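You operate a simulated robot arm through the tools that you are given. There is no shell and no other tool. Be economical: measure what you need, move in short steps, check, and stop when the job is done.

You run a simulated robot arm. Do the job below in one go: nothing can be reset, and whatever is moved stays where it is left.

JOB
Open the middle bench drawer, take the brown box labelled "7/8 in" from the middle drawer of the steel bench and leave it on top of the silver tape roll, then shut the drawer. Press the tester button three times. Take the oil jug labelled "vac pump" from the top of the steel bench and put it on the papers there. Take the foam scrap from the top of the steel bench and put it on the top of the grey cabinet. Take the spring and put it on the shelf of the grey stand. Put the gasket carton labelled "flange" from the top of the steel bench on the free top of the steel shelf and the gasket carton that says "casing" on the top of the grey cabinet. Any order will do. Set down upright: oil jug.

The check looks at the end state, three seconds after you hand in, the way a careful person would. Anything else that was tipped, shoved, dropped, spilled or broken makes it a failure.

ROBOT AND FRAMES
A 6-joint arm with a two-finger parallel gripper on a trunk, on a base that drives. Base frame: it is fixed to the floor where the robot stands at the start and does not move with it; the origin is under the middle of the robot, x ahead of it, y to its left, z up. Lengths are in m, angles in rad, forces in N, time in s.
With the tool pointing down near the work surface it reaches from about 0.1 to 0.68 m from the robot's upright axis, wherever it stands. Its first joint turns from -2.007 to 2.007 rad. Places, roughly: brown box [0.75, 0, 0.5]; foam scrap (9x4x3 cm) [1.3, -0.3, 0.9]; free top of the steel shelf (24x24 cm) [-1.52, 1.94, 0.96]; gasket carton [1.5, -0.75, 1]; middle bench drawer [0.7, 0.1, 0.5]; oil jug [1, 0, 1]; papers [1.25, -0.5, 0.75]; shelf of the grey stand [0.3, 1.3, 0.4]; silver tape roll (10x10x5 cm) [-2.4, -2.5, 1.4]; spring (5x6x2 cm) [1.4, -0.6, 0.9]; tester button [0.7, 0, 0.9]; top of the grey cabinet [1.5, -2.3, 0.9]. Payload 4.2 kg.
The tool frame sits at the grasp point between the pads (the TCP): z along the fingers, y along the line on which they close. The tips reach 0.023 m beyond it. The gripper opens to 0.094 m. The fingers are 0.038 m wide and 0.01 m thick; the gripper's body (0.054 by 0.096 m) begins 0.039 m behind the TCP.
Orientation is told as [roll, pitch, yaw] about the base's x, y, z axes, in that order, counted from this pose: with the fingers straight down and closing along the base's y, the tool's x points along the base's -x, its y along +y and its z along -z.

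CONTROLS
- The arm moves only by the tool servo_tool. Its argument "steps" is a list of rows, each an object of numbers (a shift or turn left out is 0, a gripper value left out holds the last): "wx", "wy", "wz": the turn, a rotation vector about the base's x, y, z in rad; "tx", "ty", "tz": the shift along the base's x, y, z in cm; "fingers": the opening, from 0 (shut) to 1 (fully open). In form: [{"wx": .., "wy": .., "wz": .., "tx": .., "ty": .., "tz": .., "fingers": ..}, ...]. A call has 1 to 10 rows; each row shifts and turns the commanded pose from where the row before left it. Each row takes 0.2 s and may step no farther than 0.05 m and 0.15 rad from the row before; otherwise, or with a gripper value out of range, the whole call is refused. Where a pose cannot be reached the arm comes as near as it can. A force on the tool above 40 N (or 10 N above the force at the start of the call, whichever is more), or a blocked arm, ends the call early, and 0.2 s more pass. The fingers move at their own pace (about 0.108 m/s each) and stop on an object; they squeeze with about 29 N. The grip force told is the motor's: it shows also when the fingers shut on nothing. Time passes only in rows, and 0.2 s behind the last, so rows that do not move let the fingers close. It gives the time, the measured TCP pose, the force on the tool (base axes), the opening and the grip force at its end, in the units of the frame above (readings bear some noise), with the torque about the TCP (base axes, N m) and any sound that the robot's microphone picked up.
- Cameras (640 x 400 px; columns grow to the right, rows downward): "scene" is now at [0.2233, 0.146, 1.3915]; the picture's right is [-0.56, -0.83, 0.00], its down [-0.50, 0.34, -0.79] and it looks along [0.66, -0.44, -0.61] (base axes); focal length 214 px, centre (320, 200). "wrist" rides on the gripper at [0.086, 0.016, -0.075] in the tool frame; the picture's right is [-0.18, 0.98, 0.00], its down [-0.58, -0.11, -0.81] and it looks along [-0.79, -0.15, 0.59] (tool axes); focal length 243 px, centre (320, 200). There is no depth. A picture from a camera that has moved, and an enlarged one, comes with that camera's place and axes in the base frame and with its lens.
- get_image(camera): a new picture of that camera. The clock stands still meanwhile.
- lift_body(by): slides the trunk up (or, below 0, down) by that many m; the arm and the scene camera ride with it, the base frame stays. It gives what a move gives, with no picture.
- roll_base(legs): drives the robot by 1 to 6 legs, each [ahead, turn to the left] in m and rad, along the robot's own axes; the way and the turn of a leg run together, so that a leg with both is an arc; at most 1.5 m and 3.142 rad a leg. The arm and the cameras ride along, it lands a little off, and it stops where it bumps. It gives what a move gives.
- pan_tilt(pan, tilt): turns the head with the scene camera to pan (to the left, within 1.396 rad either way) and tilt (down, from -0.506 to 1.204), counted from straight ahead of the robot. It gives what a move gives.
- close_up(camera, box): a new picture of the part [left, top, right, bottom] of that camera's present view, enlarged. The clock stands still meanwhile.
- close_job(): hands the job in; it is judged then, once.

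Go step by step. Nothing tells you exact positions but the pictures and the camera data: compare them with the known pose of the tool, close in by small moves and look again before you grip or let go. The budget is 217 turns and 218 pictures, counting those below and the enlarged ones. Unless the task says otherwise, let go and move clear before handing in.

The tools are called after "Emit:" by a JSON object that holds its "fn" and its "kwargs". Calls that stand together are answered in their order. servo_tool: Moves the arm, as the interface text tells. Its arguments: {"type":"object","properties":{"steps":{"type":"array","items":{"type":"object","properties":{"wx":{"type":"number"},"wy":{"type":"number"},"wz":{"type":"number"},"tx":{"type":"number"},"ty":{"type":"number"},"tz":{"type":"number"},"fingers":{"type":"number"}}}}},"required":["steps"]} The other tools are called the same way: lift_body (by) slides the trunk up or down; roll_base (legs) drives the base; pan_tilt (pan, tilt) turns the head that bears the scene camera; get_image (camera) takes a picture; close_up (camera, box) takes an enlarged picture of a part of a camera's view; close_job () hands the job in.

At the start:

```text
clock: 0.0
position: [0.4981, 0.0649, 1.2698]
ee_rot: [0.001, -0.001, 0.0]
contact_force: [-0.8, 0.2, 0.8]
wrist_torque: [0.0, 0.04, 0.01]
finger_gap: 0.0942
gripper_force: 0.0
trunk travel left (down, up): [-0.75, 0.24]
robot x, y, heading: [0.0004, -0.0013, 0.004]
head pan, tilt: [-0.592, 0.653]
```

scene: 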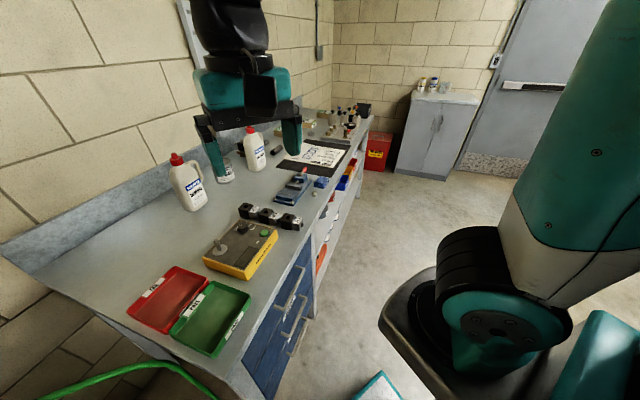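
wrist: 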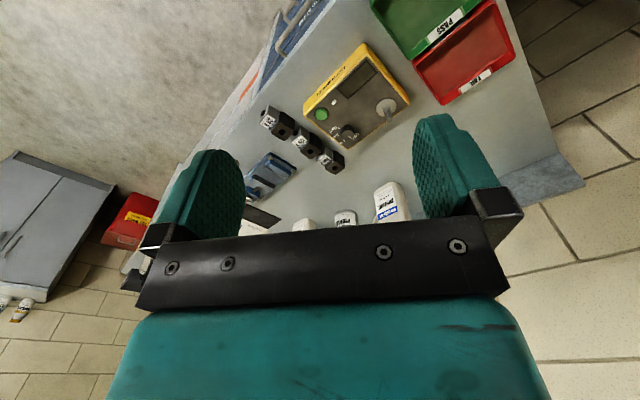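

The first view shows the bench with tester, jugs, papers and small items beyond. I'll enlarge the parts to identify things.

Emit:
{"fn": "close_up", "kwargs": {"camera": "scene", "box": [220, 90, 400, 202]}}

Emit:
{"fn": "close_up", "kwargs": {"camera": "scene", "box": [120, 130, 360, 280]}}

Emit:
{"fn": "close_up", "kwargs": {"camera": "scene", "box": [180, 220, 380, 400]}}

```text
3.56 times, centred on (310, 146) of scene
camera zoom: at [0.2233, 0.146, 1.3915], right [-0.56, -0.83, 0.0], down [-0.5, 0.34, -0.79], along [0.66, -0.44, -0.61], focal length 763 px, centre (356, 392)
```

zoom: 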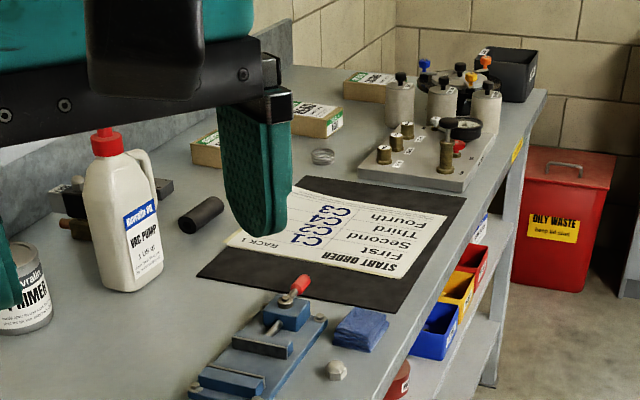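

```text
2.67 times, centred on (240, 205) of scene
camera zoom: at [0.2233, 0.146, 1.3915], right [-0.56, -0.83, 0.0], down [-0.5, 0.34, -0.79], along [0.66, -0.44, -0.61], focal length 572 px, centre (533, 187)
```

zoom: 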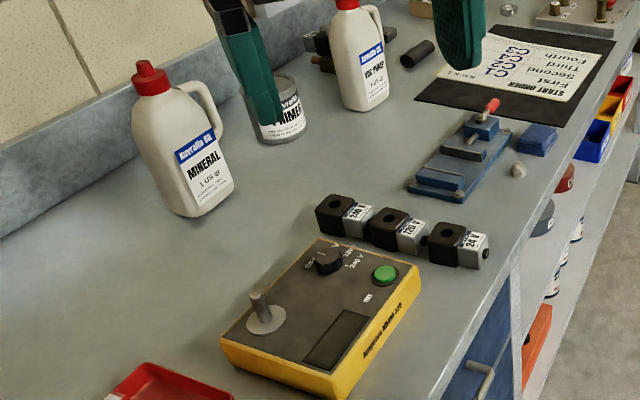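

```text
2.22 times, centred on (280, 310) of scene
camera zoom: at [0.2233, 0.146, 1.3915], right [-0.56, -0.83, 0.0], down [-0.5, 0.34, -0.79], along [0.66, -0.44, -0.61], focal length 477 px, centre (409, -44)
```

zoom: 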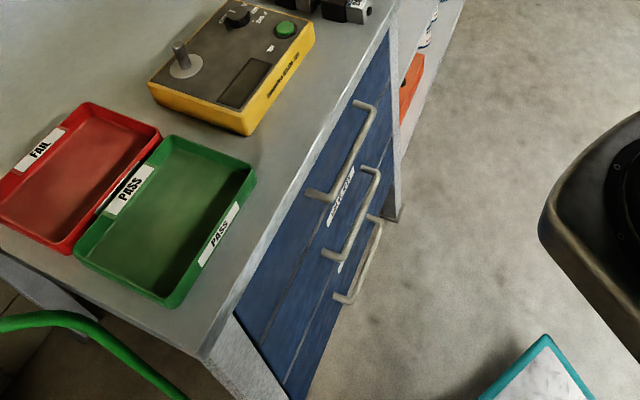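

The bench runs diagonally ahead of me, front edge from about (0.43,0.23) toward (+0.6,-0.8). I'll look around to both sides for the other places.

Emit:
{"fn": "pan_tilt", "kwargs": {"pan": 1.39, "tilt": 0.4}}

Emit:
{"fn": "get_image", "kwargs": {"camera": "scene"}}

Emit:
{"fn": "pan_tilt", "kwargs": {"pan": -1.39, "tilt": 0.3}}

Emit:
{"fn": "get_image", "kwargs": {"camera": "scene"}}

Emit:
{"fn": "pan_tilt", "kwargs": {"pan": 0.2, "tilt": 0.9}}

Emit:
{"fn": "get_image", "kwargs": {"camera": "scene"}}

```text
clock: 1.9
position: [0.4986, 0.0656, 1.2704]
ee_rot: [0.002, -0.001, 0.0]
contact_force: [-0.1, 0.0, 0.4]
wrist_torque: [-0.01, 0.01, 0.03]
finger_gap: 0.0941
gripper_force: 0.1
trunk travel left (down, up): [-0.75, 0.24]
robot x, y, heading: [0.0022, -0.0005, -0.006]
head pan, tilt: [1.389, 0.4]
```

```text
212 pictures are left
camera scene: at [0.168, 0.2854, 1.4142], right [0.98, -0.18, 0.0], down [-0.07, -0.38, -0.92], along [0.17, 0.91, -0.39], focal length 214 px, centre (320, 200)
```

scene: 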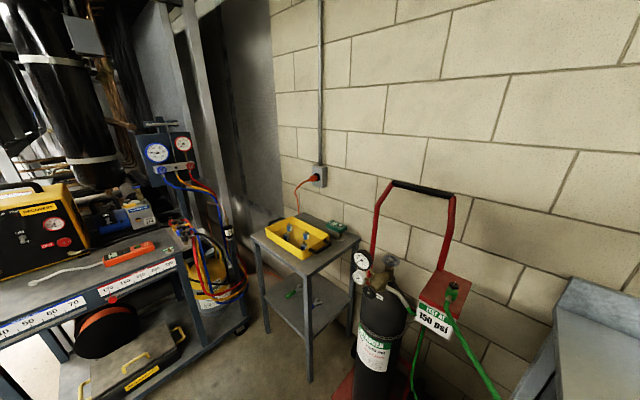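

```text
clock: 4.4
position: [0.4982, 0.0659, 1.2685]
ee_rot: [0.003, -0.001, 0.0]
contact_force: [0.6, 0.2, 0.0]
wrist_torque: [0.01, 0.01, 0.02]
finger_gap: 0.0941
gripper_force: 0.1
trunk travel left (down, up): [-0.75, 0.24]
robot x, y, heading: [-0.0007, -0.0012, 0.001]
head pan, tilt: [-1.389, 0.3]
```

```text
211 pictures are left
camera scene: at [0.1682, 0.1025, 1.4235], right [-0.98, -0.18, 0.0], down [-0.05, 0.29, -0.96], along [0.17, -0.94, -0.3], focal length 214 px, centre (320, 200)
```

scene: 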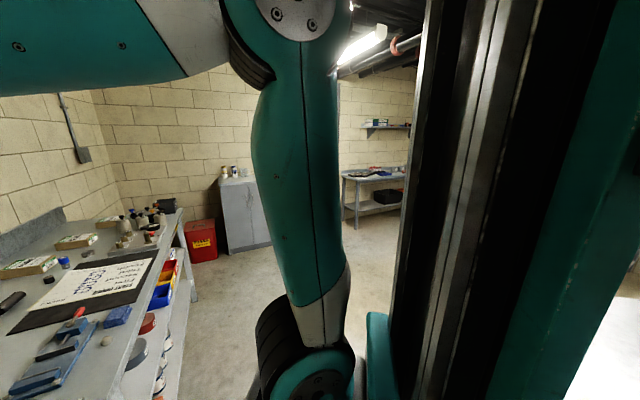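

```text
clock: 6.0
position: [0.4987, 0.0668, 1.2691]
ee_rot: [0.001, -0.001, 0.0]
contact_force: [0.5, 0.2, 0.0]
wrist_torque: [0.0, 0.01, -0.02]
finger_gap: 0.0938
gripper_force: 0.1
trunk travel left (down, up): [-0.75, 0.24]
robot x, y, heading: [-0.0048, -0.0024, -0.002]
head pan, tilt: [0.201, 0.901]
```

```text
210 pictures are left
camera scene: at [0.2253, 0.2093, 1.3713], right [0.2, -0.98, 0.0], down [-0.77, -0.16, -0.62], along [0.61, 0.12, -0.78], focal length 214 px, centre (320, 200)
```

scene: 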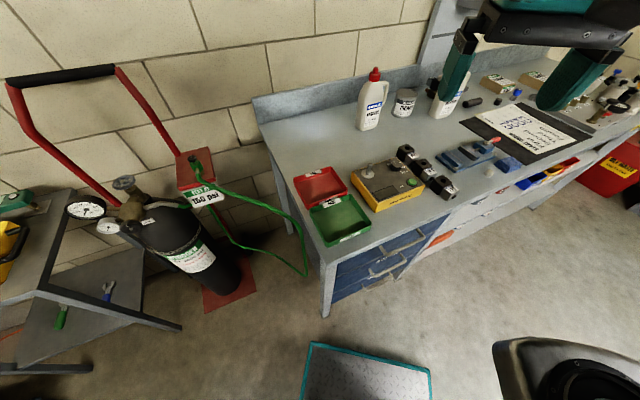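

The stand with a low shelf is to the left; the wall shelf and cabinet are to the right/back. I'll turn to face along the bench (to the right) and drive a little so the tester is well in reach on my left.

Emit:
{"fn": "roll_base", "kwargs": {"legs": [[0, -0.93], [0.3, 0]]}}

Emit:
{"fn": "pan_tilt", "kwargs": {"pan": 1.2, "tilt": 0.7}}

Emit:
{"fn": "get_image", "kwargs": {"camera": "scene"}}

Emit:
{"fn": "get_image", "kwargs": {"camera": "wrist"}}

```text
clock: 10.5
position: [0.5261, -0.612, 1.2706]
ee_rot: [0.004, 0.0, -0.943]
contact_force: [0.0, 0.4, 0.6]
wrist_torque: [0.0, 0.01, -0.03]
finger_gap: 0.094
gripper_force: 0.2
trunk travel left (down, up): [-0.75, 0.24]
robot x, y, heading: [0.1811, -0.2461, -0.943]
head pan, tilt: [0.201, 0.901]
```

```text
clock: 11.8
position: [0.5268, -0.6109, 1.2697]
ee_rot: [0.003, -0.002, -0.943]
contact_force: [-0.1, 0.0, 0.2]
wrist_torque: [0.01, -0.01, 0.01]
finger_gap: 0.0942
gripper_force: 0.1
trunk travel left (down, up): [-0.75, 0.24]
robot x, y, heading: [0.1812, -0.2467, -0.938]
head pan, tilt: [1.201, 0.7]
```

```text
209 pictures are left
camera scene: at [0.5088, -0.2338, 1.3874], right [0.26, -0.97, 0.0], down [-0.62, -0.16, -0.76], along [0.74, 0.2, -0.64], focal length 214 px, centre (320, 200)
```

scene: 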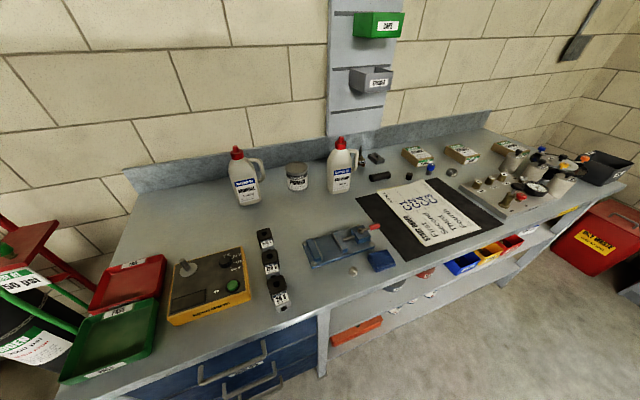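

```text
208 pictures are left
camera wrist: at [0.4889, -0.5297, 1.3436], right [0.9, 0.43, 0.0], down [0.25, -0.54, 0.81], along [0.35, -0.73, -0.59], focal length 243 px, centre (320, 200)
```

wrist: 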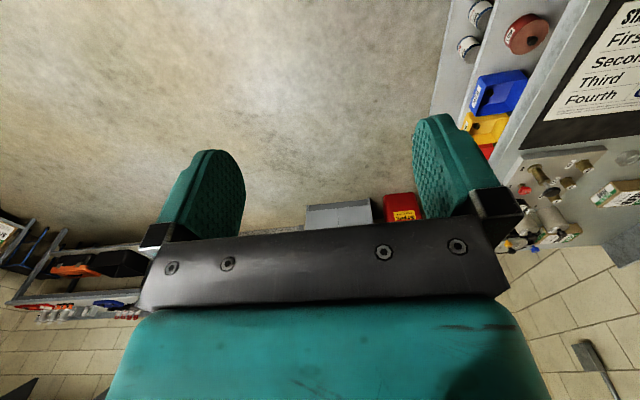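

The two views triangulate the green button at about (0.696, 0.035, 0.917). I'll swing the arm above it with fingers shut.

Emit:
{"fn": "servo_tool", "kwargs": {"steps": [{"tx": 1.21, "ty": 4.61, "tz": -1.2, "wz": 0.103, "fingers": 0}, {"tx": 1.21, "ty": 4.61, "tz": -1.2, "wz": 0.103}, {"tx": 1.21, "ty": 4.61, "tz": -1.2, "wz": 0.103}, {"tx": 1.21, "ty": 4.61, "tz": -1.2, "wz": 0.103}, {"tx": 1.21, "ty": 4.61, "tz": -1.2, "wz": 0.103}, {"tx": 1.21, "ty": 4.61, "tz": -1.2, "wz": 0.103}, {"tx": 1.21, "ty": 4.61, "tz": -1.2, "wz": 0.103}]}}

Emit:
{"fn": "servo_tool", "kwargs": {"steps": [{"tx": 1.21, "ty": 4.61, "tz": -1.2, "wz": 0.103}, {"tx": 1.21, "ty": 4.61, "tz": -1.2, "wz": 0.103}, {"tx": 1.21, "ty": 4.61, "tz": -1.2, "wz": 0.103}, {"tx": 1.21, "ty": 4.61, "tz": -1.2, "wz": 0.103}, {"tx": 1.21, "ty": 4.61, "tz": -1.2, "wz": 0.103}, {"tx": 1.21, "ty": 4.61, "tz": -1.2, "wz": 0.103}, {"tx": 1.21, "ty": 4.61, "tz": -1.2, "wz": 0.103}, {}]}}

Emit:
{"fn": "close_up", "kwargs": {"camera": "scene", "box": [130, 200, 330, 325]}}

Emit:
{"fn": "get_image", "kwargs": {"camera": "wrist"}}

```text
clock: 13.4
position: [0.6103, -0.2855, 1.1873]
ee_rot: [0.002, 0.0, -0.225]
contact_force: [-0.3, 0.6, -0.2]
wrist_torque: [0.03, -0.02, 0.0]
finger_gap: 0.0
gripper_force: 29.0
trunk travel left (down, up): [-0.75, 0.24]
robot x, y, heading: [0.1802, -0.2485, -0.939]
head pan, tilt: [1.201, 0.7]
```

```text
clock: 14.3
position: [0.707, -0.1961, 1.1868]
ee_rot: [0.039, -0.058, -0.022]
contact_force: [0.0, -0.1, -0.8]
wrist_torque: [-0.02, 0.02, -0.01]
finger_gap: 0.0001
gripper_force: 29.0
trunk travel left (down, up): [-0.75, 0.24]
robot x, y, heading: [0.1812, -0.2437, -0.94]
head pan, tilt: [1.201, 0.7]
stopped in row 4: the arm was blocked; the commanded pose is now the measured one
```

```text
3.20 times, centred on (230, 262) of scene
camera zoom: at [0.5012, -0.2091, 1.3925], right [0.53, -0.85, 0.0], down [-0.51, -0.32, -0.8], along [0.68, 0.42, -0.6], focal length 686 px, centre (608, 0)
```

zoom: 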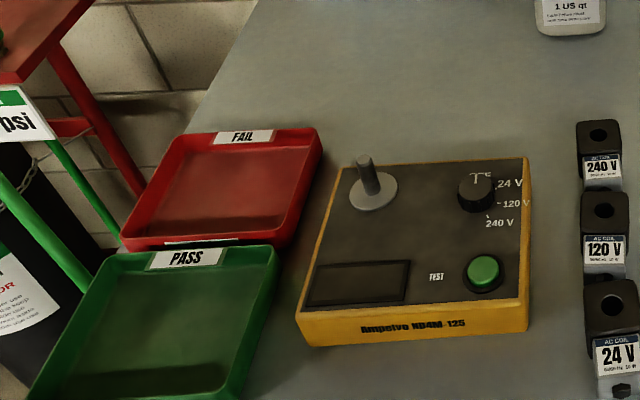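

```text
206 pictures are left
camera wrist: at [0.6165, -0.1794, 1.2559], right [0.2, 0.98, 0.05], down [0.53, -0.15, 0.83], along [0.82, -0.14, -0.55], focal length 243 px, centre (320, 200)
```

wrist: 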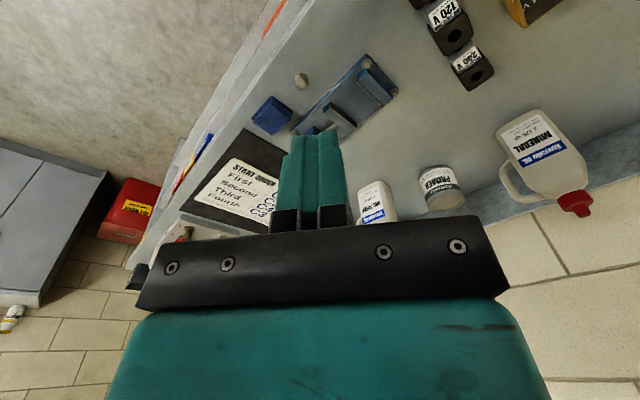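

The arm's elbow met the head on my left side, so the bench should be in front instead. I'll bring the arm forward, turn to face the bench squarely (heading about 0.64) and edge nearer.

Emit:
{"fn": "servo_tool", "kwargs": {"steps": [{"tx": -2.6, "ty": -4.1, "wz": -0.092}, {"tx": -2.6, "ty": -4.1, "wz": -0.092}, {"tx": -2.6, "ty": -4.1, "wz": -0.092}, {"tx": -2.6, "ty": -4.1, "wz": -0.092}, {"tx": -2.6, "ty": -4.1, "wz": -0.092}, {"tx": -2.6, "ty": -4.1, "wz": -0.092}, {"tx": -2.6, "ty": -4.1, "wz": -0.092}, {"tx": -2.6, "ty": -4.1, "wz": -0.092}, {"tx": -2.6, "ty": -4.1, "wz": -0.092}, {"tx": -2.6, "ty": -4.1, "wz": -0.092}]}}

Emit:
{"fn": "roll_base", "kwargs": {"legs": [[0, 1.578], [0.09, 0]]}}

Emit:
{"fn": "pan_tilt", "kwargs": {"pan": -0.2, "tilt": 0.8}}

Emit:
{"fn": "get_image", "kwargs": {"camera": "scene"}}

```text
clock: 16.5
position: [0.4468, -0.6034, 1.175]
ee_rot: [0.034, -0.048, -0.936]
contact_force: [-0.6, 0.2, -0.4]
wrist_torque: [0.03, 0.0, 0.01]
finger_gap: 0.0001
gripper_force: 28.6
trunk travel left (down, up): [-0.75, 0.24]
robot x, y, heading: [0.1825, -0.2509, -0.94]
head pan, tilt: [1.201, 0.7]
```

```text
clock: 21.5
position: [0.6045, 0.0819, 1.1753]
ee_rot: [0.032, -0.049, 0.653]
contact_force: [0.5, 0.6, 0.1]
wrist_torque: [0.01, 0.01, 0.01]
finger_gap: 0.0
gripper_force: 29.0
trunk travel left (down, up): [-0.75, 0.24]
robot x, y, heading: [0.2506, -0.1911, 0.647]
head pan, tilt: [1.201, 0.7]
```

```text
clock: 23.0
position: [0.6063, 0.0811, 1.1742]
ee_rot: [0.034, -0.05, 0.652]
contact_force: [0.2, -0.9, 0.3]
wrist_torque: [0.03, -0.01, -0.01]
finger_gap: 0.0
gripper_force: 29.0
trunk travel left (down, up): [-0.75, 0.24]
robot x, y, heading: [0.2526, -0.1914, 0.646]
head pan, tilt: [-0.201, 0.799]
```

```text
205 pictures are left
camera scene: at [0.3289, 0.0902, 1.3791], right [0.43, -0.9, 0.0], down [-0.65, -0.31, -0.7], along [0.63, 0.3, -0.72], focal length 214 px, centre (320, 200)
```

scene: 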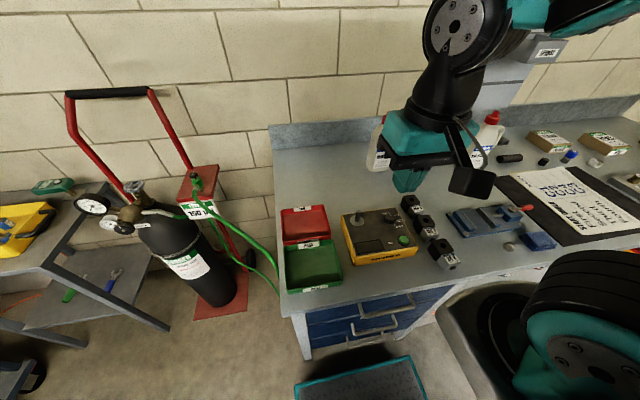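

The button again comes out at (0.696, 0.032). I'll move above it and straighten the tool.

Emit:
{"fn": "servo_tool", "kwargs": {"steps": [{"tx": 2.25, "ty": -1.2, "wx": -0.016, "wy": 0.024}, {"tx": 2.25, "ty": -1.2, "wx": -0.016, "wy": 0.024}, {"tx": 2.25, "ty": -1.2}, {"tx": 2.25, "ty": -1.2}, {"tz": -4.5}, {"tz": -4.5}, {"tz": -4.5}, {"tz": -3.5}, {}]}}

Emit:
{"fn": "close_up", "kwargs": {"camera": "scene", "box": [320, 170, 480, 270]}}

Emit:
{"fn": "get_image", "kwargs": {"camera": "wrist"}}

```text
clock: 25.0
position: [0.6957, 0.0334, 1.0075]
ee_rot: [0.038, 0.009, 0.652]
contact_force: [0.5, 0.5, 1.2]
wrist_torque: [0.01, 0.01, -0.02]
finger_gap: 0.0
gripper_force: 29.2
trunk travel left (down, up): [-0.75, 0.24]
robot x, y, heading: [0.2557, -0.1909, 0.644]
head pan, tilt: [-0.201, 0.799]
```

```text
4.00 times, centred on (400, 220) of scene
camera zoom: at [0.3289, 0.0901, 1.3792], right [0.43, -0.9, 0.0], down [-0.65, -0.31, -0.7], along [0.63, 0.3, -0.72], focal length 858 px, centre (0, 120)
```

zoom: 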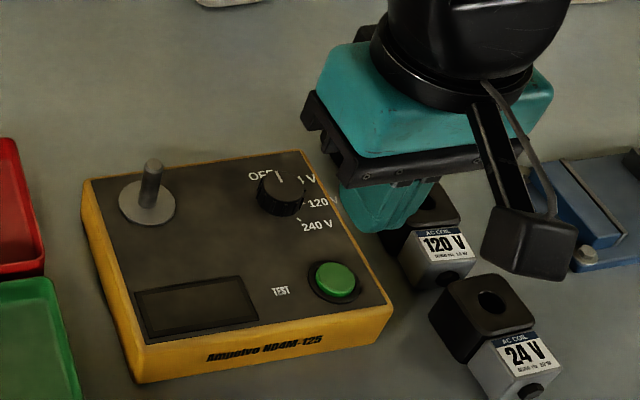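

```text
203 pictures are left
camera wrist: at [0.6198, -0.0073, 1.0828], right [-0.45, 0.89, 0.04], down [0.55, 0.25, 0.8], along [0.7, 0.38, -0.6], focal length 243 px, centre (320, 200)
```

wrist: 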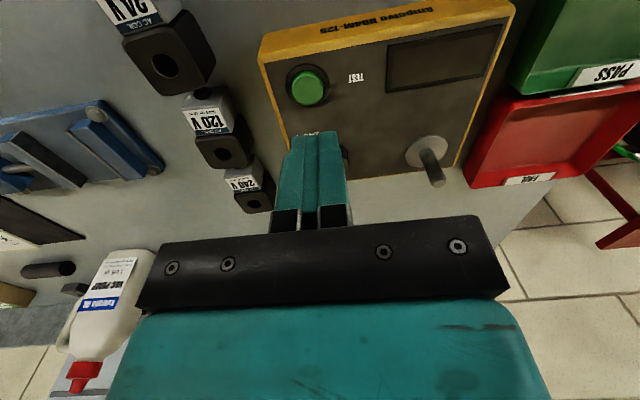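

The tip lines up with the button in both cameras (0.697, 0.031). I'll come down close, then press in small steps.

Emit:
{"fn": "servo_tool", "kwargs": {"steps": [{"tz": -4.0, "tx": 0.1, "ty": -0.2}, {"tz": -1.5}, {"tz": -0.5}, {}]}}

Emit:
{"fn": "close_up", "kwargs": {"camera": "scene", "box": [360, 190, 440, 270]}}

```text
clock: 26.0
position: [0.6981, 0.0329, 0.9456]
ee_rot: [0.036, 0.01, 0.652]
contact_force: [-0.5, 0.6, -0.4]
wrist_torque: [0.01, 0.01, 0.02]
finger_gap: 0.0001
gripper_force: 28.7
out of reach, approached as far as the arm can: row 1
trunk travel left (down, up): [-0.75, 0.24]
robot x, y, heading: [0.2532, -0.1953, 0.647]
head pan, tilt: [-0.201, 0.799]
```

```text
5.00 times, centred on (400, 230) of scene
camera zoom: at [0.329, 0.0901, 1.3791], right [0.43, -0.9, 0.0], down [-0.65, -0.31, -0.7], along [0.63, 0.3, -0.72], focal length 1072 px, centre (-80, 50)
```

zoom: 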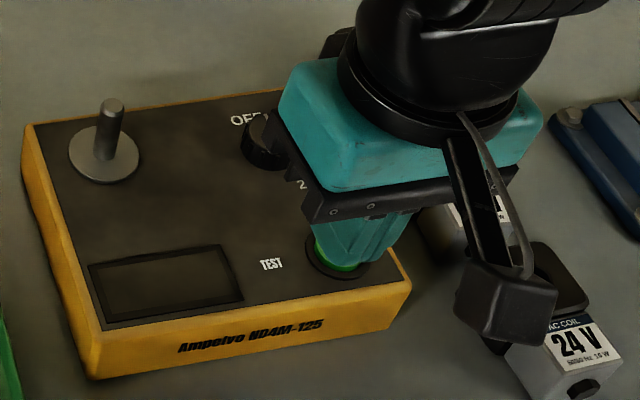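

The tip is just over the button; a few mm correction toward me, then press gently.

Emit:
{"fn": "servo_tool", "kwargs": {"steps": [{"tx": -0.4, "ty": 0.0}, {"tz": -0.3}, {"tz": -0.3}, {"tz": -0.3}, {}]}}

```text
clock: 27.2
position: [0.6934, 0.0332, 0.936]
ee_rot: [0.037, 0.008, 0.652]
contact_force: [1.1, -0.4, 1.2]
wrist_torque: [0.03, 0.02, -0.04]
finger_gap: 0.0001
gripper_force: 29.4
trunk travel left (down, up): [-0.75, 0.24]
robot x, y, heading: [0.2505, -0.1965, 0.65]
head pan, tilt: [-0.201, 0.799]
```

Emit:
{"fn": "servo_tool", "kwargs": {"steps": [{"tz": -0.2}, {"tz": -0.2}, {"tz": -0.2}, {"tz": -0.2}]}}

Emit:
{"fn": "close_up", "kwargs": {"camera": "scene", "box": [360, 190, 440, 270]}}

```text
clock: 28.2
position: [0.6954, 0.0337, 0.9293]
ee_rot: [0.038, 0.008, 0.653]
contact_force: [-1.4, 0.3, 17.9]
wrist_torque: [0.07, -0.12, 0.01]
finger_gap: 0.0001
gripper_force: 28.9
trunk travel left (down, up): [-0.75, 0.24]
robot x, y, heading: [0.2545, -0.1941, 0.646]
head pan, tilt: [-0.201, 0.799]
heard: click
```

```text
5.00 times, centred on (400, 230) of scene
camera zoom: at [0.3284, 0.0899, 1.3795], right [0.43, -0.9, 0.0], down [-0.65, -0.31, -0.7], along [0.63, 0.3, -0.72], focal length 1072 px, centre (-80, 50)
```

zoom: 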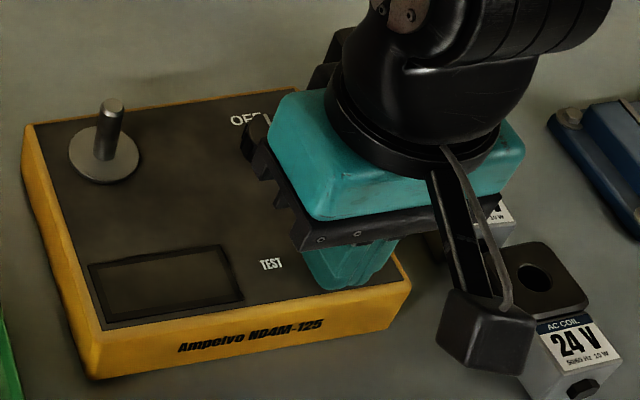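

One click heard. Releasing fully, then two more presses one at a time.

Emit:
{"fn": "servo_tool", "kwargs": {"steps": [{"tz": 0.6}, {"tz": 0.6}, {}, {"tz": -0.6}, {"tz": -0.2}, {"tz": -0.2}, {"tz": -0.2}]}}

Emit:
{"fn": "servo_tool", "kwargs": {"steps": [{"tz": 0.6}, {"tz": 0.6}, {}]}}

```text
clock: 29.8
position: [0.6959, 0.0328, 0.9287]
ee_rot: [0.038, 0.004, 0.653]
contact_force: [0.9, 0.6, 17.0]
wrist_torque: [0.04, -0.17, -0.04]
finger_gap: 0.0
gripper_force: 28.5
trunk travel left (down, up): [-0.75, 0.24]
robot x, y, heading: [0.2531, -0.1973, 0.647]
head pan, tilt: [-0.201, 0.799]
heard: click
```

```text
clock: 30.6
position: [0.6943, 0.0339, 0.9398]
ee_rot: [0.036, 0.012, 0.653]
contact_force: [-0.9, -0.1, -0.4]
wrist_torque: [-0.01, 0.03, 0.01]
finger_gap: 0.0001
gripper_force: 29.1
trunk travel left (down, up): [-0.75, 0.24]
robot x, y, heading: [0.2508, -0.1925, 0.647]
head pan, tilt: [-0.201, 0.799]
```

Emit:
{"fn": "servo_tool", "kwargs": {"steps": [{"tz": -0.6}, {"tz": -0.2}, {"tz": -0.2}, {"tz": -0.2}]}}

Emit:
{"fn": "servo_tool", "kwargs": {"steps": [{"tz": 0.6}, {"tz": 2}, {"tz": 4.5}, {"tz": 4.5}, {"tz": 4.5}, {"tz": 4.5}, {"tx": -4, "ty": -3}, {"tx": -4, "ty": -3}]}}

Emit:
{"fn": "get_image", "kwargs": {"camera": "scene"}}

```text
clock: 31.6
position: [0.6933, 0.0336, 0.929]
ee_rot: [0.037, 0.007, 0.653]
contact_force: [-4.3, 2.1, 18.6]
wrist_torque: [0.11, -0.07, -0.01]
finger_gap: 0.0
gripper_force: 28.8
trunk travel left (down, up): [-0.75, 0.24]
robot x, y, heading: [0.2535, -0.1907, 0.643]
head pan, tilt: [-0.201, 0.799]
heard: click
```

```text
clock: 33.4
position: [0.6382, -0.0055, 1.1568]
ee_rot: [0.041, 0.012, 0.653]
contact_force: [0.7, -0.1, -0.4]
wrist_torque: [-0.02, 0.0, 0.0]
finger_gap: 0.0
gripper_force: 28.9
out of reach, approached as far as the arm can: row 7, 8
trunk travel left (down, up): [-0.75, 0.24]
robot x, y, heading: [0.253, -0.1907, 0.648]
head pan, tilt: [-0.201, 0.799]
```

```text
200 pictures are left
camera scene: at [0.3293, 0.0905, 1.3791], right [0.43, -0.9, 0.0], down [-0.65, -0.31, -0.7], along [0.63, 0.3, -0.72], focal length 214 px, centre (320, 200)
```

scene: 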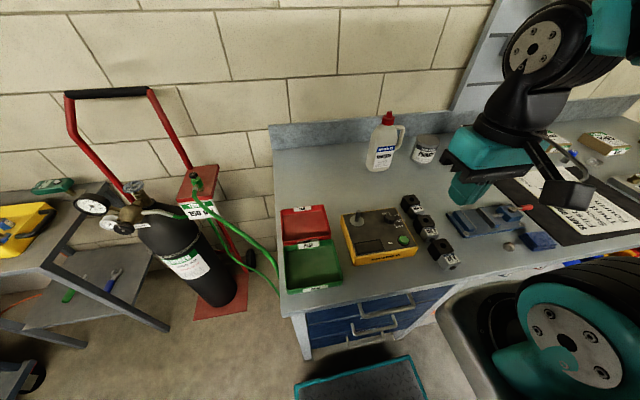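

Three clicks heard. Next the jug: it stands near (1.21, -0.13) and the papers centre near (1.145, -0.46). I'll drive right along the bench to face both.

Emit:
{"fn": "roll_base", "kwargs": {"legs": [[-0.1, 0], [0, -1.57], [0.6, 0], [0, 1.57], [0.12, 0]]}}

Emit:
{"fn": "pan_tilt", "kwargs": {"pan": 0.1, "tilt": 0.6}}

Emit:
{"fn": "get_image", "kwargs": {"camera": "scene"}}

Emit:
{"fn": "get_image", "kwargs": {"camera": "wrist"}}

```text
clock: 46.1
position: [1.0138, -0.4629, 1.1557]
ee_rot: [0.036, 0.01, 0.659]
contact_force: [0.2, 0.1, -0.3]
wrist_torque: [0.03, 0.02, 0.02]
finger_gap: 0.0001
gripper_force: 28.4
trunk travel left (down, up): [-0.75, 0.24]
robot x, y, heading: [0.6289, -0.6539, 0.654]
head pan, tilt: [-0.201, 0.799]
```

```text
clock: 46.9
position: [1.0162, -0.4631, 1.1562]
ee_rot: [0.036, 0.01, 0.661]
contact_force: [0.5, 0.2, 0.0]
wrist_torque: [-0.01, 0.01, 0.01]
finger_gap: 0.0002
gripper_force: 29.2
trunk travel left (down, up): [-0.75, 0.24]
robot x, y, heading: [0.6309, -0.6532, 0.655]
head pan, tilt: [0.099, 0.6]
```

```text
199 pictures are left
camera scene: at [0.6965, -0.3456, 1.396], right [0.68, -0.73, 0.0], down [-0.41, -0.39, -0.82], along [0.6, 0.56, -0.57], focal length 214 px, centre (320, 200)
```

scene: 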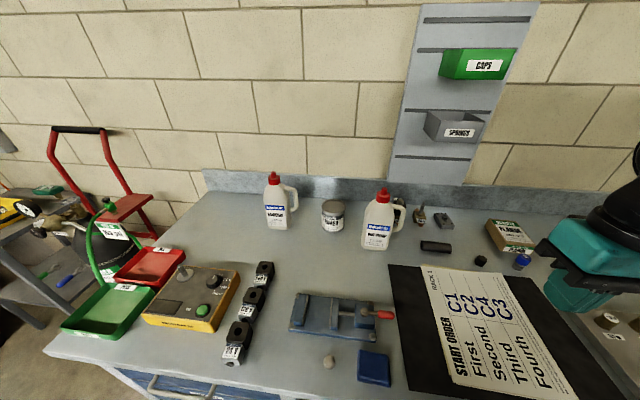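

```text
198 pictures are left
camera wrist: at [0.9389, -0.5036, 1.2312], right [-0.46, 0.89, 0.03], down [0.55, 0.25, 0.8], along [0.7, 0.38, -0.61], focal length 243 px, centre (320, 200)
```

wrist: 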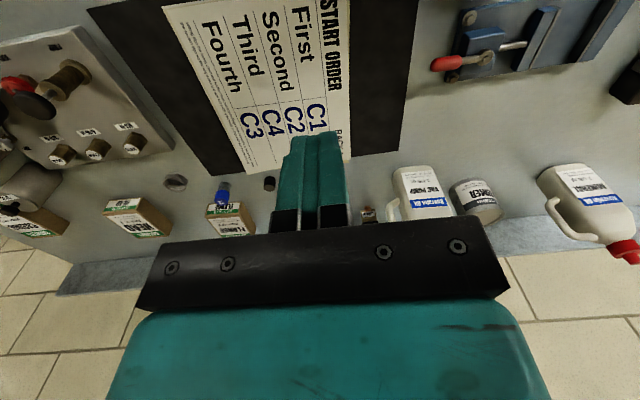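

Good view. Enlarging the jug region and the carton region.

Emit:
{"fn": "close_up", "kwargs": {"camera": "scene", "box": [340, 170, 480, 260]}}

Emit:
{"fn": "close_up", "kwargs": {"camera": "wrist", "box": [0, 100, 280, 240]}}

```text
4.44 times, centred on (410, 215) of scene
camera zoom: at [0.6965, -0.3456, 1.396], right [0.68, -0.73, 0.0], down [-0.41, -0.39, -0.82], along [0.6, 0.56, -0.57], focal length 953 px, centre (-80, 133)
```

zoom: 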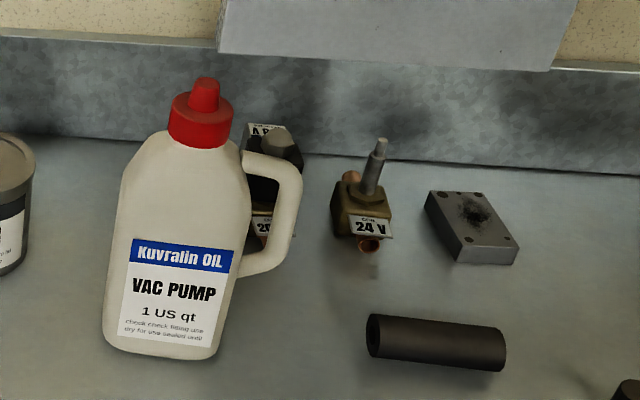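

```text
2.29 times, centred on (140, 170) of wrist
camera zoom: at [0.9389, -0.5036, 1.2312], right [-0.46, 0.89, 0.03], down [0.55, 0.25, 0.8], along [0.7, 0.38, -0.61], focal length 555 px, centre (731, 269)
```

zoom: 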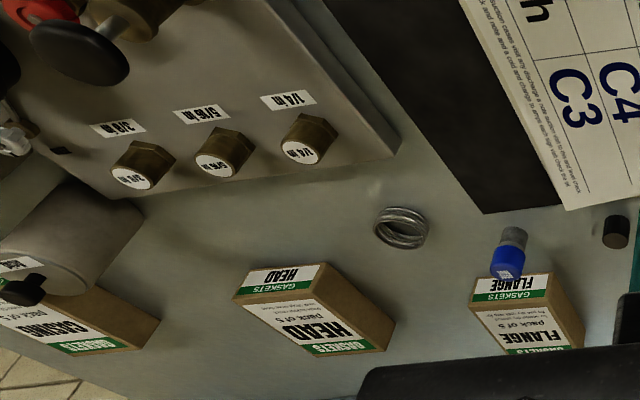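

The flange, head and casing cartons, spring and foam tube are identified; the jug cap triangulates to (1.204, -0.124, 1.05). I'll tilt the tool forward and approach the cap.

Emit:
{"fn": "servo_tool", "kwargs": {"steps": [{"tx": 1.63, "ty": 3.58, "tz": 0, "wx": 0.0762, "wy": -0.0828, "wz": 0.01, "fingers": 1}, {"tx": 1.63, "ty": 3.58, "tz": 0, "wx": 0.0762, "wy": -0.0828, "wz": 0.01}, {"tx": 1.63, "ty": 3.58, "tz": 0, "wx": 0.0762, "wy": -0.0828, "wz": 0.01}, {"tx": 1.63, "ty": 3.58, "tz": 0, "wx": 0.0762, "wy": -0.0828, "wz": 0.01}, {"tx": 1.63, "ty": 3.58, "tz": 0, "wx": 0.0762, "wy": -0.0828, "wz": 0.01}, {"tx": 1.63, "ty": 3.58, "tz": 0, "wx": 0.0762, "wy": -0.0828, "wz": 0.01}, {"tx": 1.63, "ty": 3.58, "tz": 0, "wx": 0.0762, "wy": -0.0828, "wz": 0.01}, {"tx": 1.63, "ty": 3.58, "tz": 0, "wx": 0.0762, "wy": -0.0828, "wz": 0.01}, {}]}}

Emit:
{"fn": "get_image", "kwargs": {"camera": "scene"}}

Emit:
{"fn": "get_image", "kwargs": {"camera": "wrist"}}

```text
clock: 48.9
position: [1.1451, -0.1779, 1.1536]
ee_rot: [0.086, -0.889, 0.723]
contact_force: [-0.5, -0.4, 0.4]
wrist_torque: [0.02, 0.0, 0.0]
finger_gap: 0.094
gripper_force: 0.1
trunk travel left (down, up): [-0.75, 0.24]
robot x, y, heading: [0.634, -0.6556, 0.654]
head pan, tilt: [0.099, 0.6]
```

```text
195 pictures are left
camera scene: at [0.6964, -0.3456, 1.396], right [0.68, -0.73, 0.0], down [-0.41, -0.39, -0.83], along [0.6, 0.56, -0.56], focal length 214 px, centre (320, 200)
```

scene: 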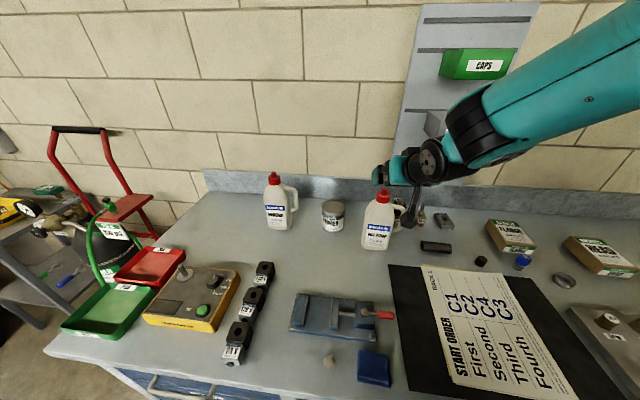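

```text
194 pictures are left
camera wrist: at [1.0537, -0.2436, 1.1337], right [-0.61, 0.77, 0.2], down [-0.07, -0.3, 0.95], along [0.79, 0.57, 0.24], focal length 243 px, centre (320, 200)
```

wrist: 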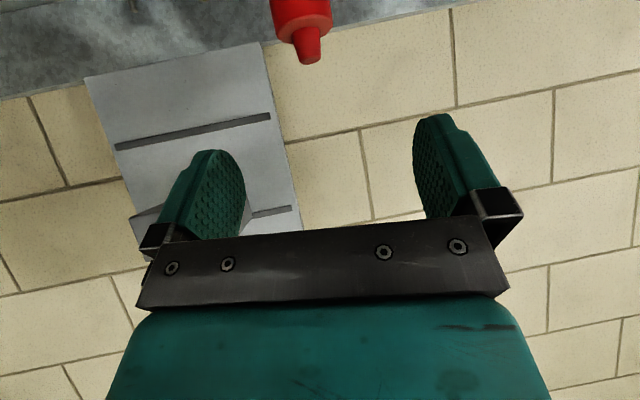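

Both cameras put the cap at (1.204, -0.121, 1.05). I'll move in over it with the fingers straddling.

Emit:
{"fn": "servo_tool", "kwargs": {"steps": [{"tx": 1.48, "ty": 1.42, "tz": -2.3, "wx": -0.022, "wy": -0.02}, {"tx": 1.48, "ty": 1.42, "tz": -2.3, "wx": -0.022, "wy": -0.02}, {"tx": 1.48, "ty": 1.42, "tz": -2.3}, {"tx": 1.48, "ty": 1.42, "tz": -2.3}, {}]}}

Emit:
{"fn": "close_up", "kwargs": {"camera": "scene", "box": [340, 170, 480, 260]}}

Emit:
{"fn": "get_image", "kwargs": {"camera": "wrist"}}

```text
clock: 50.1
position: [1.2028, -0.1207, 1.0632]
ee_rot: [-0.007, -0.888, 0.798]
contact_force: [0.5, 0.3, 0.6]
wrist_torque: [0.03, -0.01, -0.01]
finger_gap: 0.094
gripper_force: 0.2
trunk travel left (down, up): [-0.75, 0.24]
robot x, y, heading: [0.6289, -0.6518, 0.652]
head pan, tilt: [0.099, 0.6]
```

```text
4.44 times, centred on (410, 215) of scene
camera zoom: at [0.6964, -0.3456, 1.396], right [0.68, -0.73, 0.0], down [-0.41, -0.39, -0.83], along [0.6, 0.56, -0.56], focal length 953 px, centre (-80, 133)
```

zoom: 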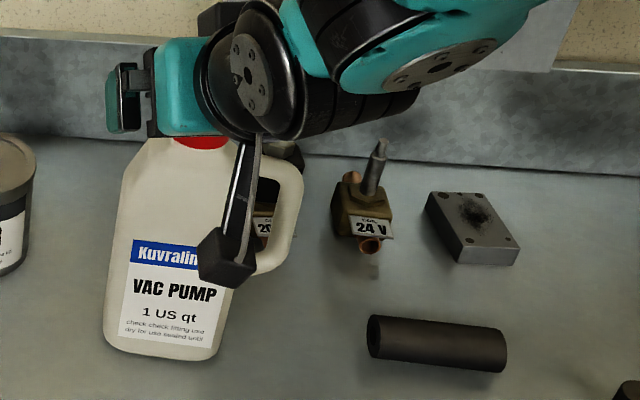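

```text
192 pictures are left
camera wrist: at [1.1126, -0.1883, 1.0416], right [-0.62, 0.77, 0.14], down [-0.11, -0.26, 0.96], along [0.78, 0.58, 0.24], focal length 243 px, centre (320, 200)
```

wrist: 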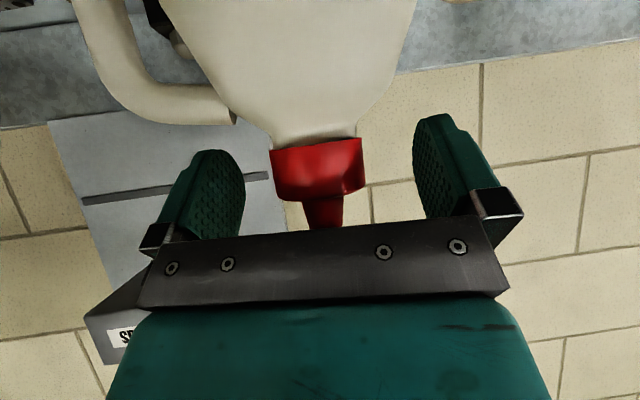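

The cap is centred between the fingers and clear of the handle; closing now.

Emit:
{"fn": "servo_tool", "kwargs": {"steps": [{"fingers": 0}, {}, {}, {}]}}

Emit:
{"fn": "get_image", "kwargs": {"camera": "wrist"}}

```text
clock: 51.1
position: [1.2026, -0.122, 1.0637]
ee_rot: [-0.008, -0.887, 0.797]
contact_force: [2.2, -0.9, 1.5]
wrist_torque: [-0.32, -0.73, -0.01]
finger_gap: 0.0428
gripper_force: 29.3
trunk travel left (down, up): [-0.75, 0.24]
robot x, y, heading: [0.6314, -0.6526, 0.653]
head pan, tilt: [0.099, 0.6]
```

```text
191 pictures are left
camera wrist: at [1.1128, -0.1885, 1.0418], right [-0.62, 0.77, 0.14], down [-0.11, -0.26, 0.96], along [0.78, 0.58, 0.24], focal length 243 px, centre (320, 200)
```

wrist: 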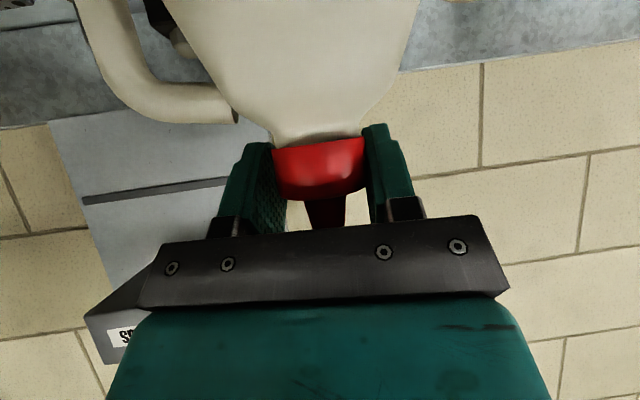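

Cap gripped. Lifting gently to check the hold.

Emit:
{"fn": "servo_tool", "kwargs": {"steps": [{"tz": 1}, {"tz": 1}, {"tz": 2}, {"tz": 2}, {"tz": 2}, {"tz": 1}, {}]}}

Emit:
{"fn": "get_image", "kwargs": {"camera": "scene"}}

```text
clock: 52.7
position: [1.2049, -0.1201, 1.154]
ee_rot: [-0.007, -0.885, 0.798]
contact_force: [0.8, -0.4, -10.1]
wrist_torque: [0.07, -0.06, 0.02]
finger_gap: 0.0371
gripper_force: 29.0
trunk travel left (down, up): [-0.75, 0.24]
robot x, y, heading: [0.6302, -0.6541, 0.656]
head pan, tilt: [0.099, 0.6]
```

```text
190 pictures are left
camera scene: at [0.6968, -0.3453, 1.3959], right [0.68, -0.73, 0.0], down [-0.41, -0.39, -0.82], along [0.6, 0.56, -0.57], focal length 214 px, centre (320, 200)
```

scene: 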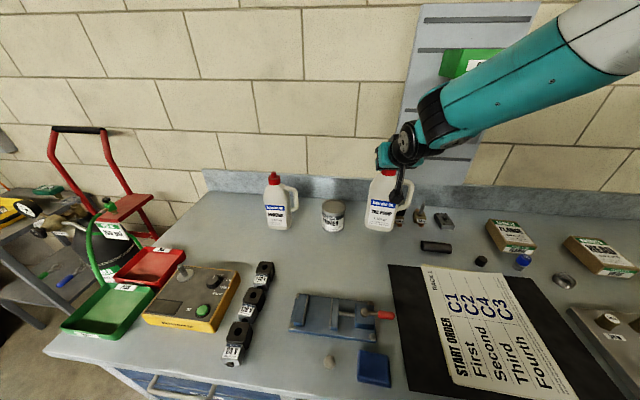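

The jug lifts steadily (10 N). Carrying it over the papers.

Emit:
{"fn": "servo_tool", "kwargs": {"steps": [{"tx": -0.72, "ty": -4.2, "wz": -0.05}, {"tx": -0.72, "ty": -4.2, "wz": -0.05}, {"tx": -0.72, "ty": -4.2, "wz": -0.05}, {"tx": -0.72, "ty": -4.2, "wz": -0.05}, {"tx": -0.72, "ty": -4.2, "wz": -0.05}, {"tx": -0.72, "ty": -4.2, "wz": -0.05}, {"tx": -0.72, "ty": -4.2, "wz": -0.05}, {"tx": -0.72, "ty": -4.2, "wz": -0.05}, {}]}}

Emit:
{"fn": "get_image", "kwargs": {"camera": "scene"}}

Emit:
{"fn": "get_image", "kwargs": {"camera": "wrist"}}

```text
clock: 54.7
position: [1.1899, -0.4243, 1.1834]
ee_rot: [-0.007, -0.884, 0.398]
contact_force: [0.4, -0.1, -10.3]
wrist_torque: [0.04, -0.08, -0.02]
finger_gap: 0.0371
gripper_force: 28.7
out of reach, approached as far as the arm can: row 6, 7, 8
trunk travel left (down, up): [-0.75, 0.24]
robot x, y, heading: [0.628, -0.6526, 0.649]
head pan, tilt: [0.099, 0.6]
```

```text
189 pictures are left
camera scene: at [0.6968, -0.3454, 1.3959], right [0.68, -0.73, 0.0], down [-0.41, -0.39, -0.82], along [0.6, 0.56, -0.57], focal length 214 px, centre (320, 200)
```

scene: 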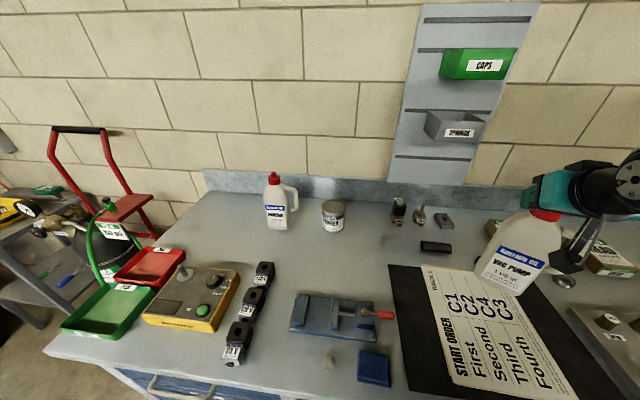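

```text
188 pictures are left
camera wrist: at [1.0784, -0.4514, 1.1638], right [-0.27, 0.95, 0.14], down [-0.2, -0.19, 0.96], along [0.94, 0.23, 0.24], focal length 243 px, centre (320, 200)
```

wrist: 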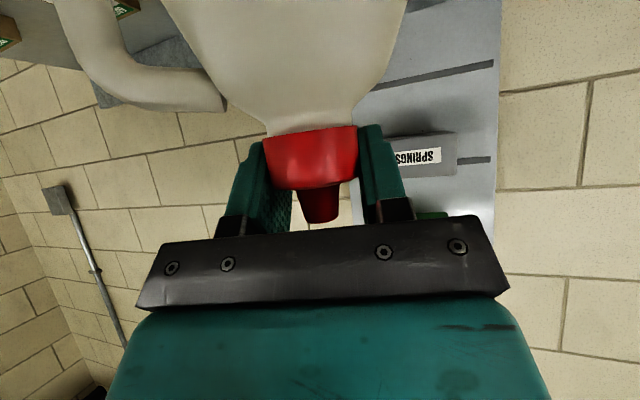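

The arm stopped at its near limit with this tilt, but the jug at (1.19, -0.424) is already well inside the sheet (centre about (1.167,-0.461)). I'll check it and lower with the trunk.

Emit:
{"fn": "lift_body", "kwargs": {"by": -0.09}}

Emit:
{"fn": "get_image", "kwargs": {"camera": "scene"}}

Emit:
{"fn": "get_image", "kwargs": {"camera": "wrist"}}

```text
clock: 55.9
position: [1.189, -0.424, 1.0951]
ee_rot: [-0.007, -0.882, 0.398]
contact_force: [-1.5, 0.0, -9.0]
wrist_torque: [0.06, -0.1, -0.02]
finger_gap: 0.0372
gripper_force: 29.0
trunk travel left (down, up): [-0.66, 0.33]
robot x, y, heading: [0.6298, -0.6514, 0.653]
head pan, tilt: [0.099, 0.6]
```

```text
187 pictures are left
camera scene: at [0.6968, -0.3455, 1.306], right [0.68, -0.73, 0.0], down [-0.41, -0.39, -0.82], along [0.6, 0.56, -0.57], focal length 214 px, centre (320, 200)
```

scene: 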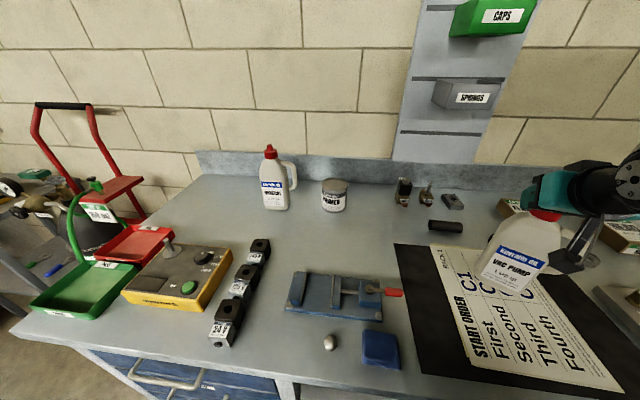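

```text
186 pictures are left
camera wrist: at [1.0784, -0.4512, 1.0738], right [-0.27, 0.95, 0.14], down [-0.2, -0.19, 0.96], along [0.94, 0.23, 0.24], focal length 243 px, centre (320, 200)
```

wrist: 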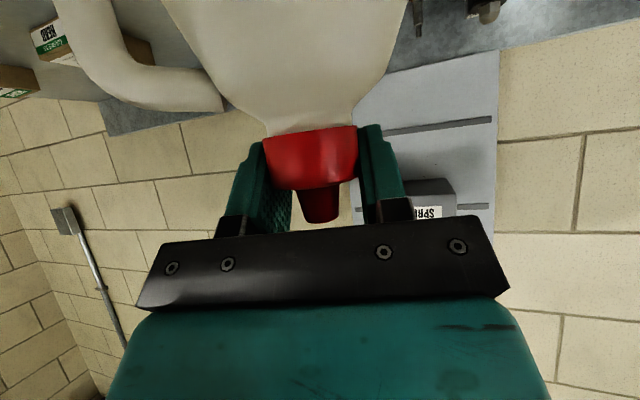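

The jug is about 2–3 cm above the paper. Lowering in small steps, watching the force.

Emit:
{"fn": "servo_tool", "kwargs": {"steps": [{"tz": -0.8}, {"tz": -0.5}, {"tz": -0.4}, {"tz": -0.3}, {}]}}

Emit:
{"fn": "close_up", "kwargs": {"camera": "scene", "box": [420, 160, 620, 310]}}

```text
clock: 57.1
position: [1.1968, -0.4208, 1.0782]
ee_rot: [-0.007, -0.884, 0.398]
contact_force: [0.4, 0.3, -9.3]
wrist_torque: [0.03, -0.13, 0.0]
finger_gap: 0.0367
gripper_force: 28.9
out of reach, approached as far as the arm can: row 1, 3
trunk travel left (down, up): [-0.66, 0.33]
robot x, y, heading: [0.6292, -0.6562, 0.654]
head pan, tilt: [0.099, 0.6]
```

```text
2.67 times, centred on (520, 235) of scene
camera zoom: at [0.6968, -0.3455, 1.306], right [0.68, -0.73, 0.0], down [-0.41, -0.39, -0.82], along [0.6, 0.56, -0.57], focal length 572 px, centre (-213, 107)
```

zoom: 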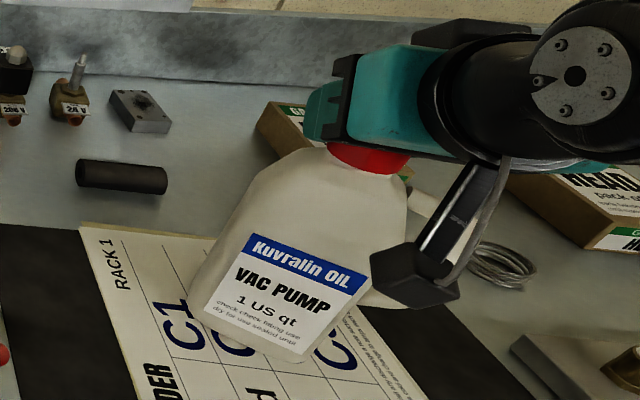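

Emit:
{"fn": "lift_body", "kwargs": {"by": -0.008}}

Emit:
{"fn": "lift_body", "kwargs": {"by": -0.004}}

Emit:
{"fn": "close_up", "kwargs": {"camera": "scene", "box": [420, 160, 620, 310]}}

```text
clock: 57.7
position: [1.198, -0.4203, 1.0741]
ee_rot: [-0.005, -0.892, 0.395]
contact_force: [-0.8, -2.4, 12.8]
wrist_torque: [0.47, 0.05, 0.04]
finger_gap: 0.0372
gripper_force: 29.1
trunk travel left (down, up): [-0.652, 0.338]
robot x, y, heading: [0.6315, -0.6523, 0.655]
head pan, tilt: [0.099, 0.6]
```

```text
clock: 58.2
position: [1.1983, -0.4192, 1.0737]
ee_rot: [-0.005, -0.904, 0.397]
contact_force: [-2.9, -2.0, 10.4]
wrist_torque: [0.25, 0.16, 0.03]
finger_gap: 0.0367
gripper_force: 28.8
trunk travel left (down, up): [-0.649, 0.341]
robot x, y, heading: [0.6302, -0.6523, 0.655]
head pan, tilt: [0.099, 0.6]
stopped: the force on the tool passed its limit at 43 N (the readings are from after the stop); the commanded pose is now the measured one
```

```text
2.67 times, centred on (520, 235) of scene
camera zoom: at [0.6961, -0.3459, 1.2944], right [0.68, -0.73, 0.0], down [-0.41, -0.39, -0.83], along [0.6, 0.56, -0.56], focal length 572 px, centre (-213, 107)
```

zoom: 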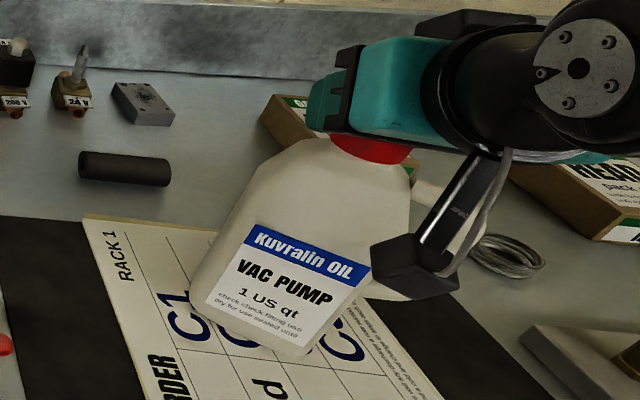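

The jug is standing on the sheet. Letting go gradually and backing off along the tool axis.

Emit:
{"fn": "servo_tool", "kwargs": {"steps": [{"tz": 0.1}, {"fingers": 0.42}, {"fingers": 0.46}, {"fingers": 0.52}, {"fingers": 0.7}, {"fingers": 1}, {}]}}

Emit:
{"fn": "get_image", "kwargs": {"camera": "scene"}}

Emit:
{"fn": "get_image", "kwargs": {"camera": "wrist"}}

```text
clock: 59.8
position: [1.1984, -0.4191, 1.0726]
ee_rot: [-0.006, -0.898, 0.396]
contact_force: [0.5, -0.2, -0.8]
wrist_torque: [0.05, 0.01, 0.0]
finger_gap: 0.0939
gripper_force: 0.1
trunk travel left (down, up): [-0.649, 0.341]
robot x, y, heading: [0.6332, -0.6522, 0.654]
head pan, tilt: [0.099, 0.6]
```

```text
183 pictures are left
camera scene: at [0.6965, -0.3456, 1.2946], right [0.68, -0.73, 0.0], down [-0.41, -0.39, -0.83], along [0.6, 0.56, -0.56], focal length 214 px, centre (320, 200)
```

scene: 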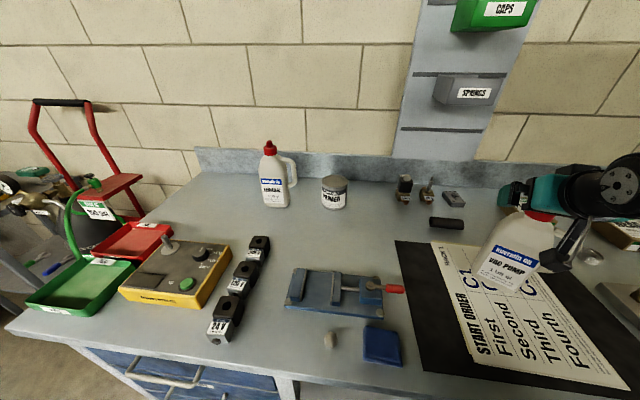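

```text
182 pictures are left
camera wrist: at [1.0886, -0.446, 1.051], right [-0.27, 0.95, 0.14], down [-0.21, -0.2, 0.96], along [0.94, 0.23, 0.25], focal length 243 px, centre (320, 200)
```

wrist: 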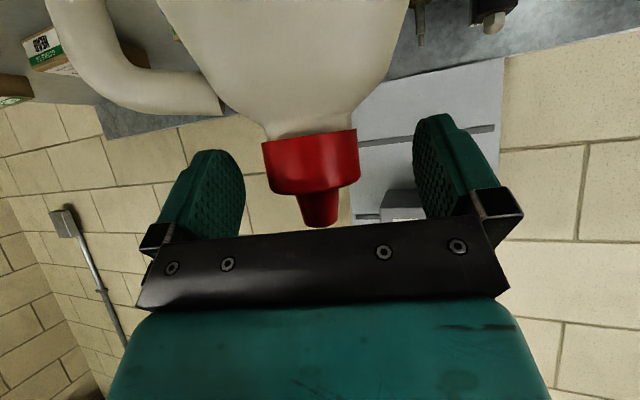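

Jug stands free on the papers. I'll raise the trunk straight up to clear it.

Emit:
{"fn": "lift_body", "kwargs": {"by": 0.2}}

Emit:
{"fn": "get_image", "kwargs": {"camera": "scene"}}

```text
clock: 62.0
position: [1.1984, -0.4199, 1.273]
ee_rot: [-0.004, -0.898, 0.395]
contact_force: [-0.6, -0.2, -0.6]
wrist_torque: [-0.04, -0.02, 0.02]
finger_gap: 0.0942
gripper_force: 0.1
trunk travel left (down, up): [-0.849, 0.141]
robot x, y, heading: [0.6363, -0.6513, 0.65]
head pan, tilt: [0.099, 0.6]
```

```text
181 pictures are left
camera scene: at [0.6965, -0.3456, 1.4946], right [0.68, -0.73, 0.0], down [-0.41, -0.39, -0.83], along [0.6, 0.56, -0.56], focal length 214 px, centre (320, 200)
```

scene: 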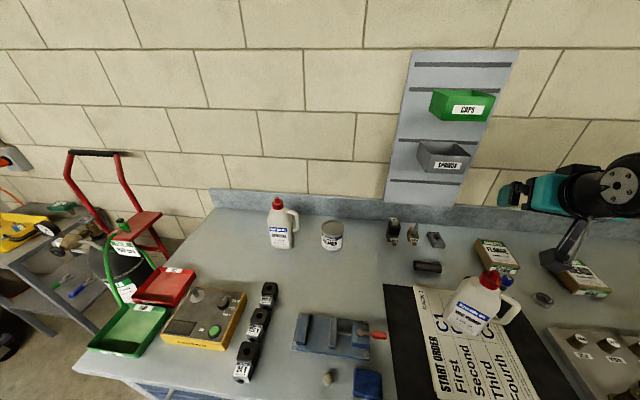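

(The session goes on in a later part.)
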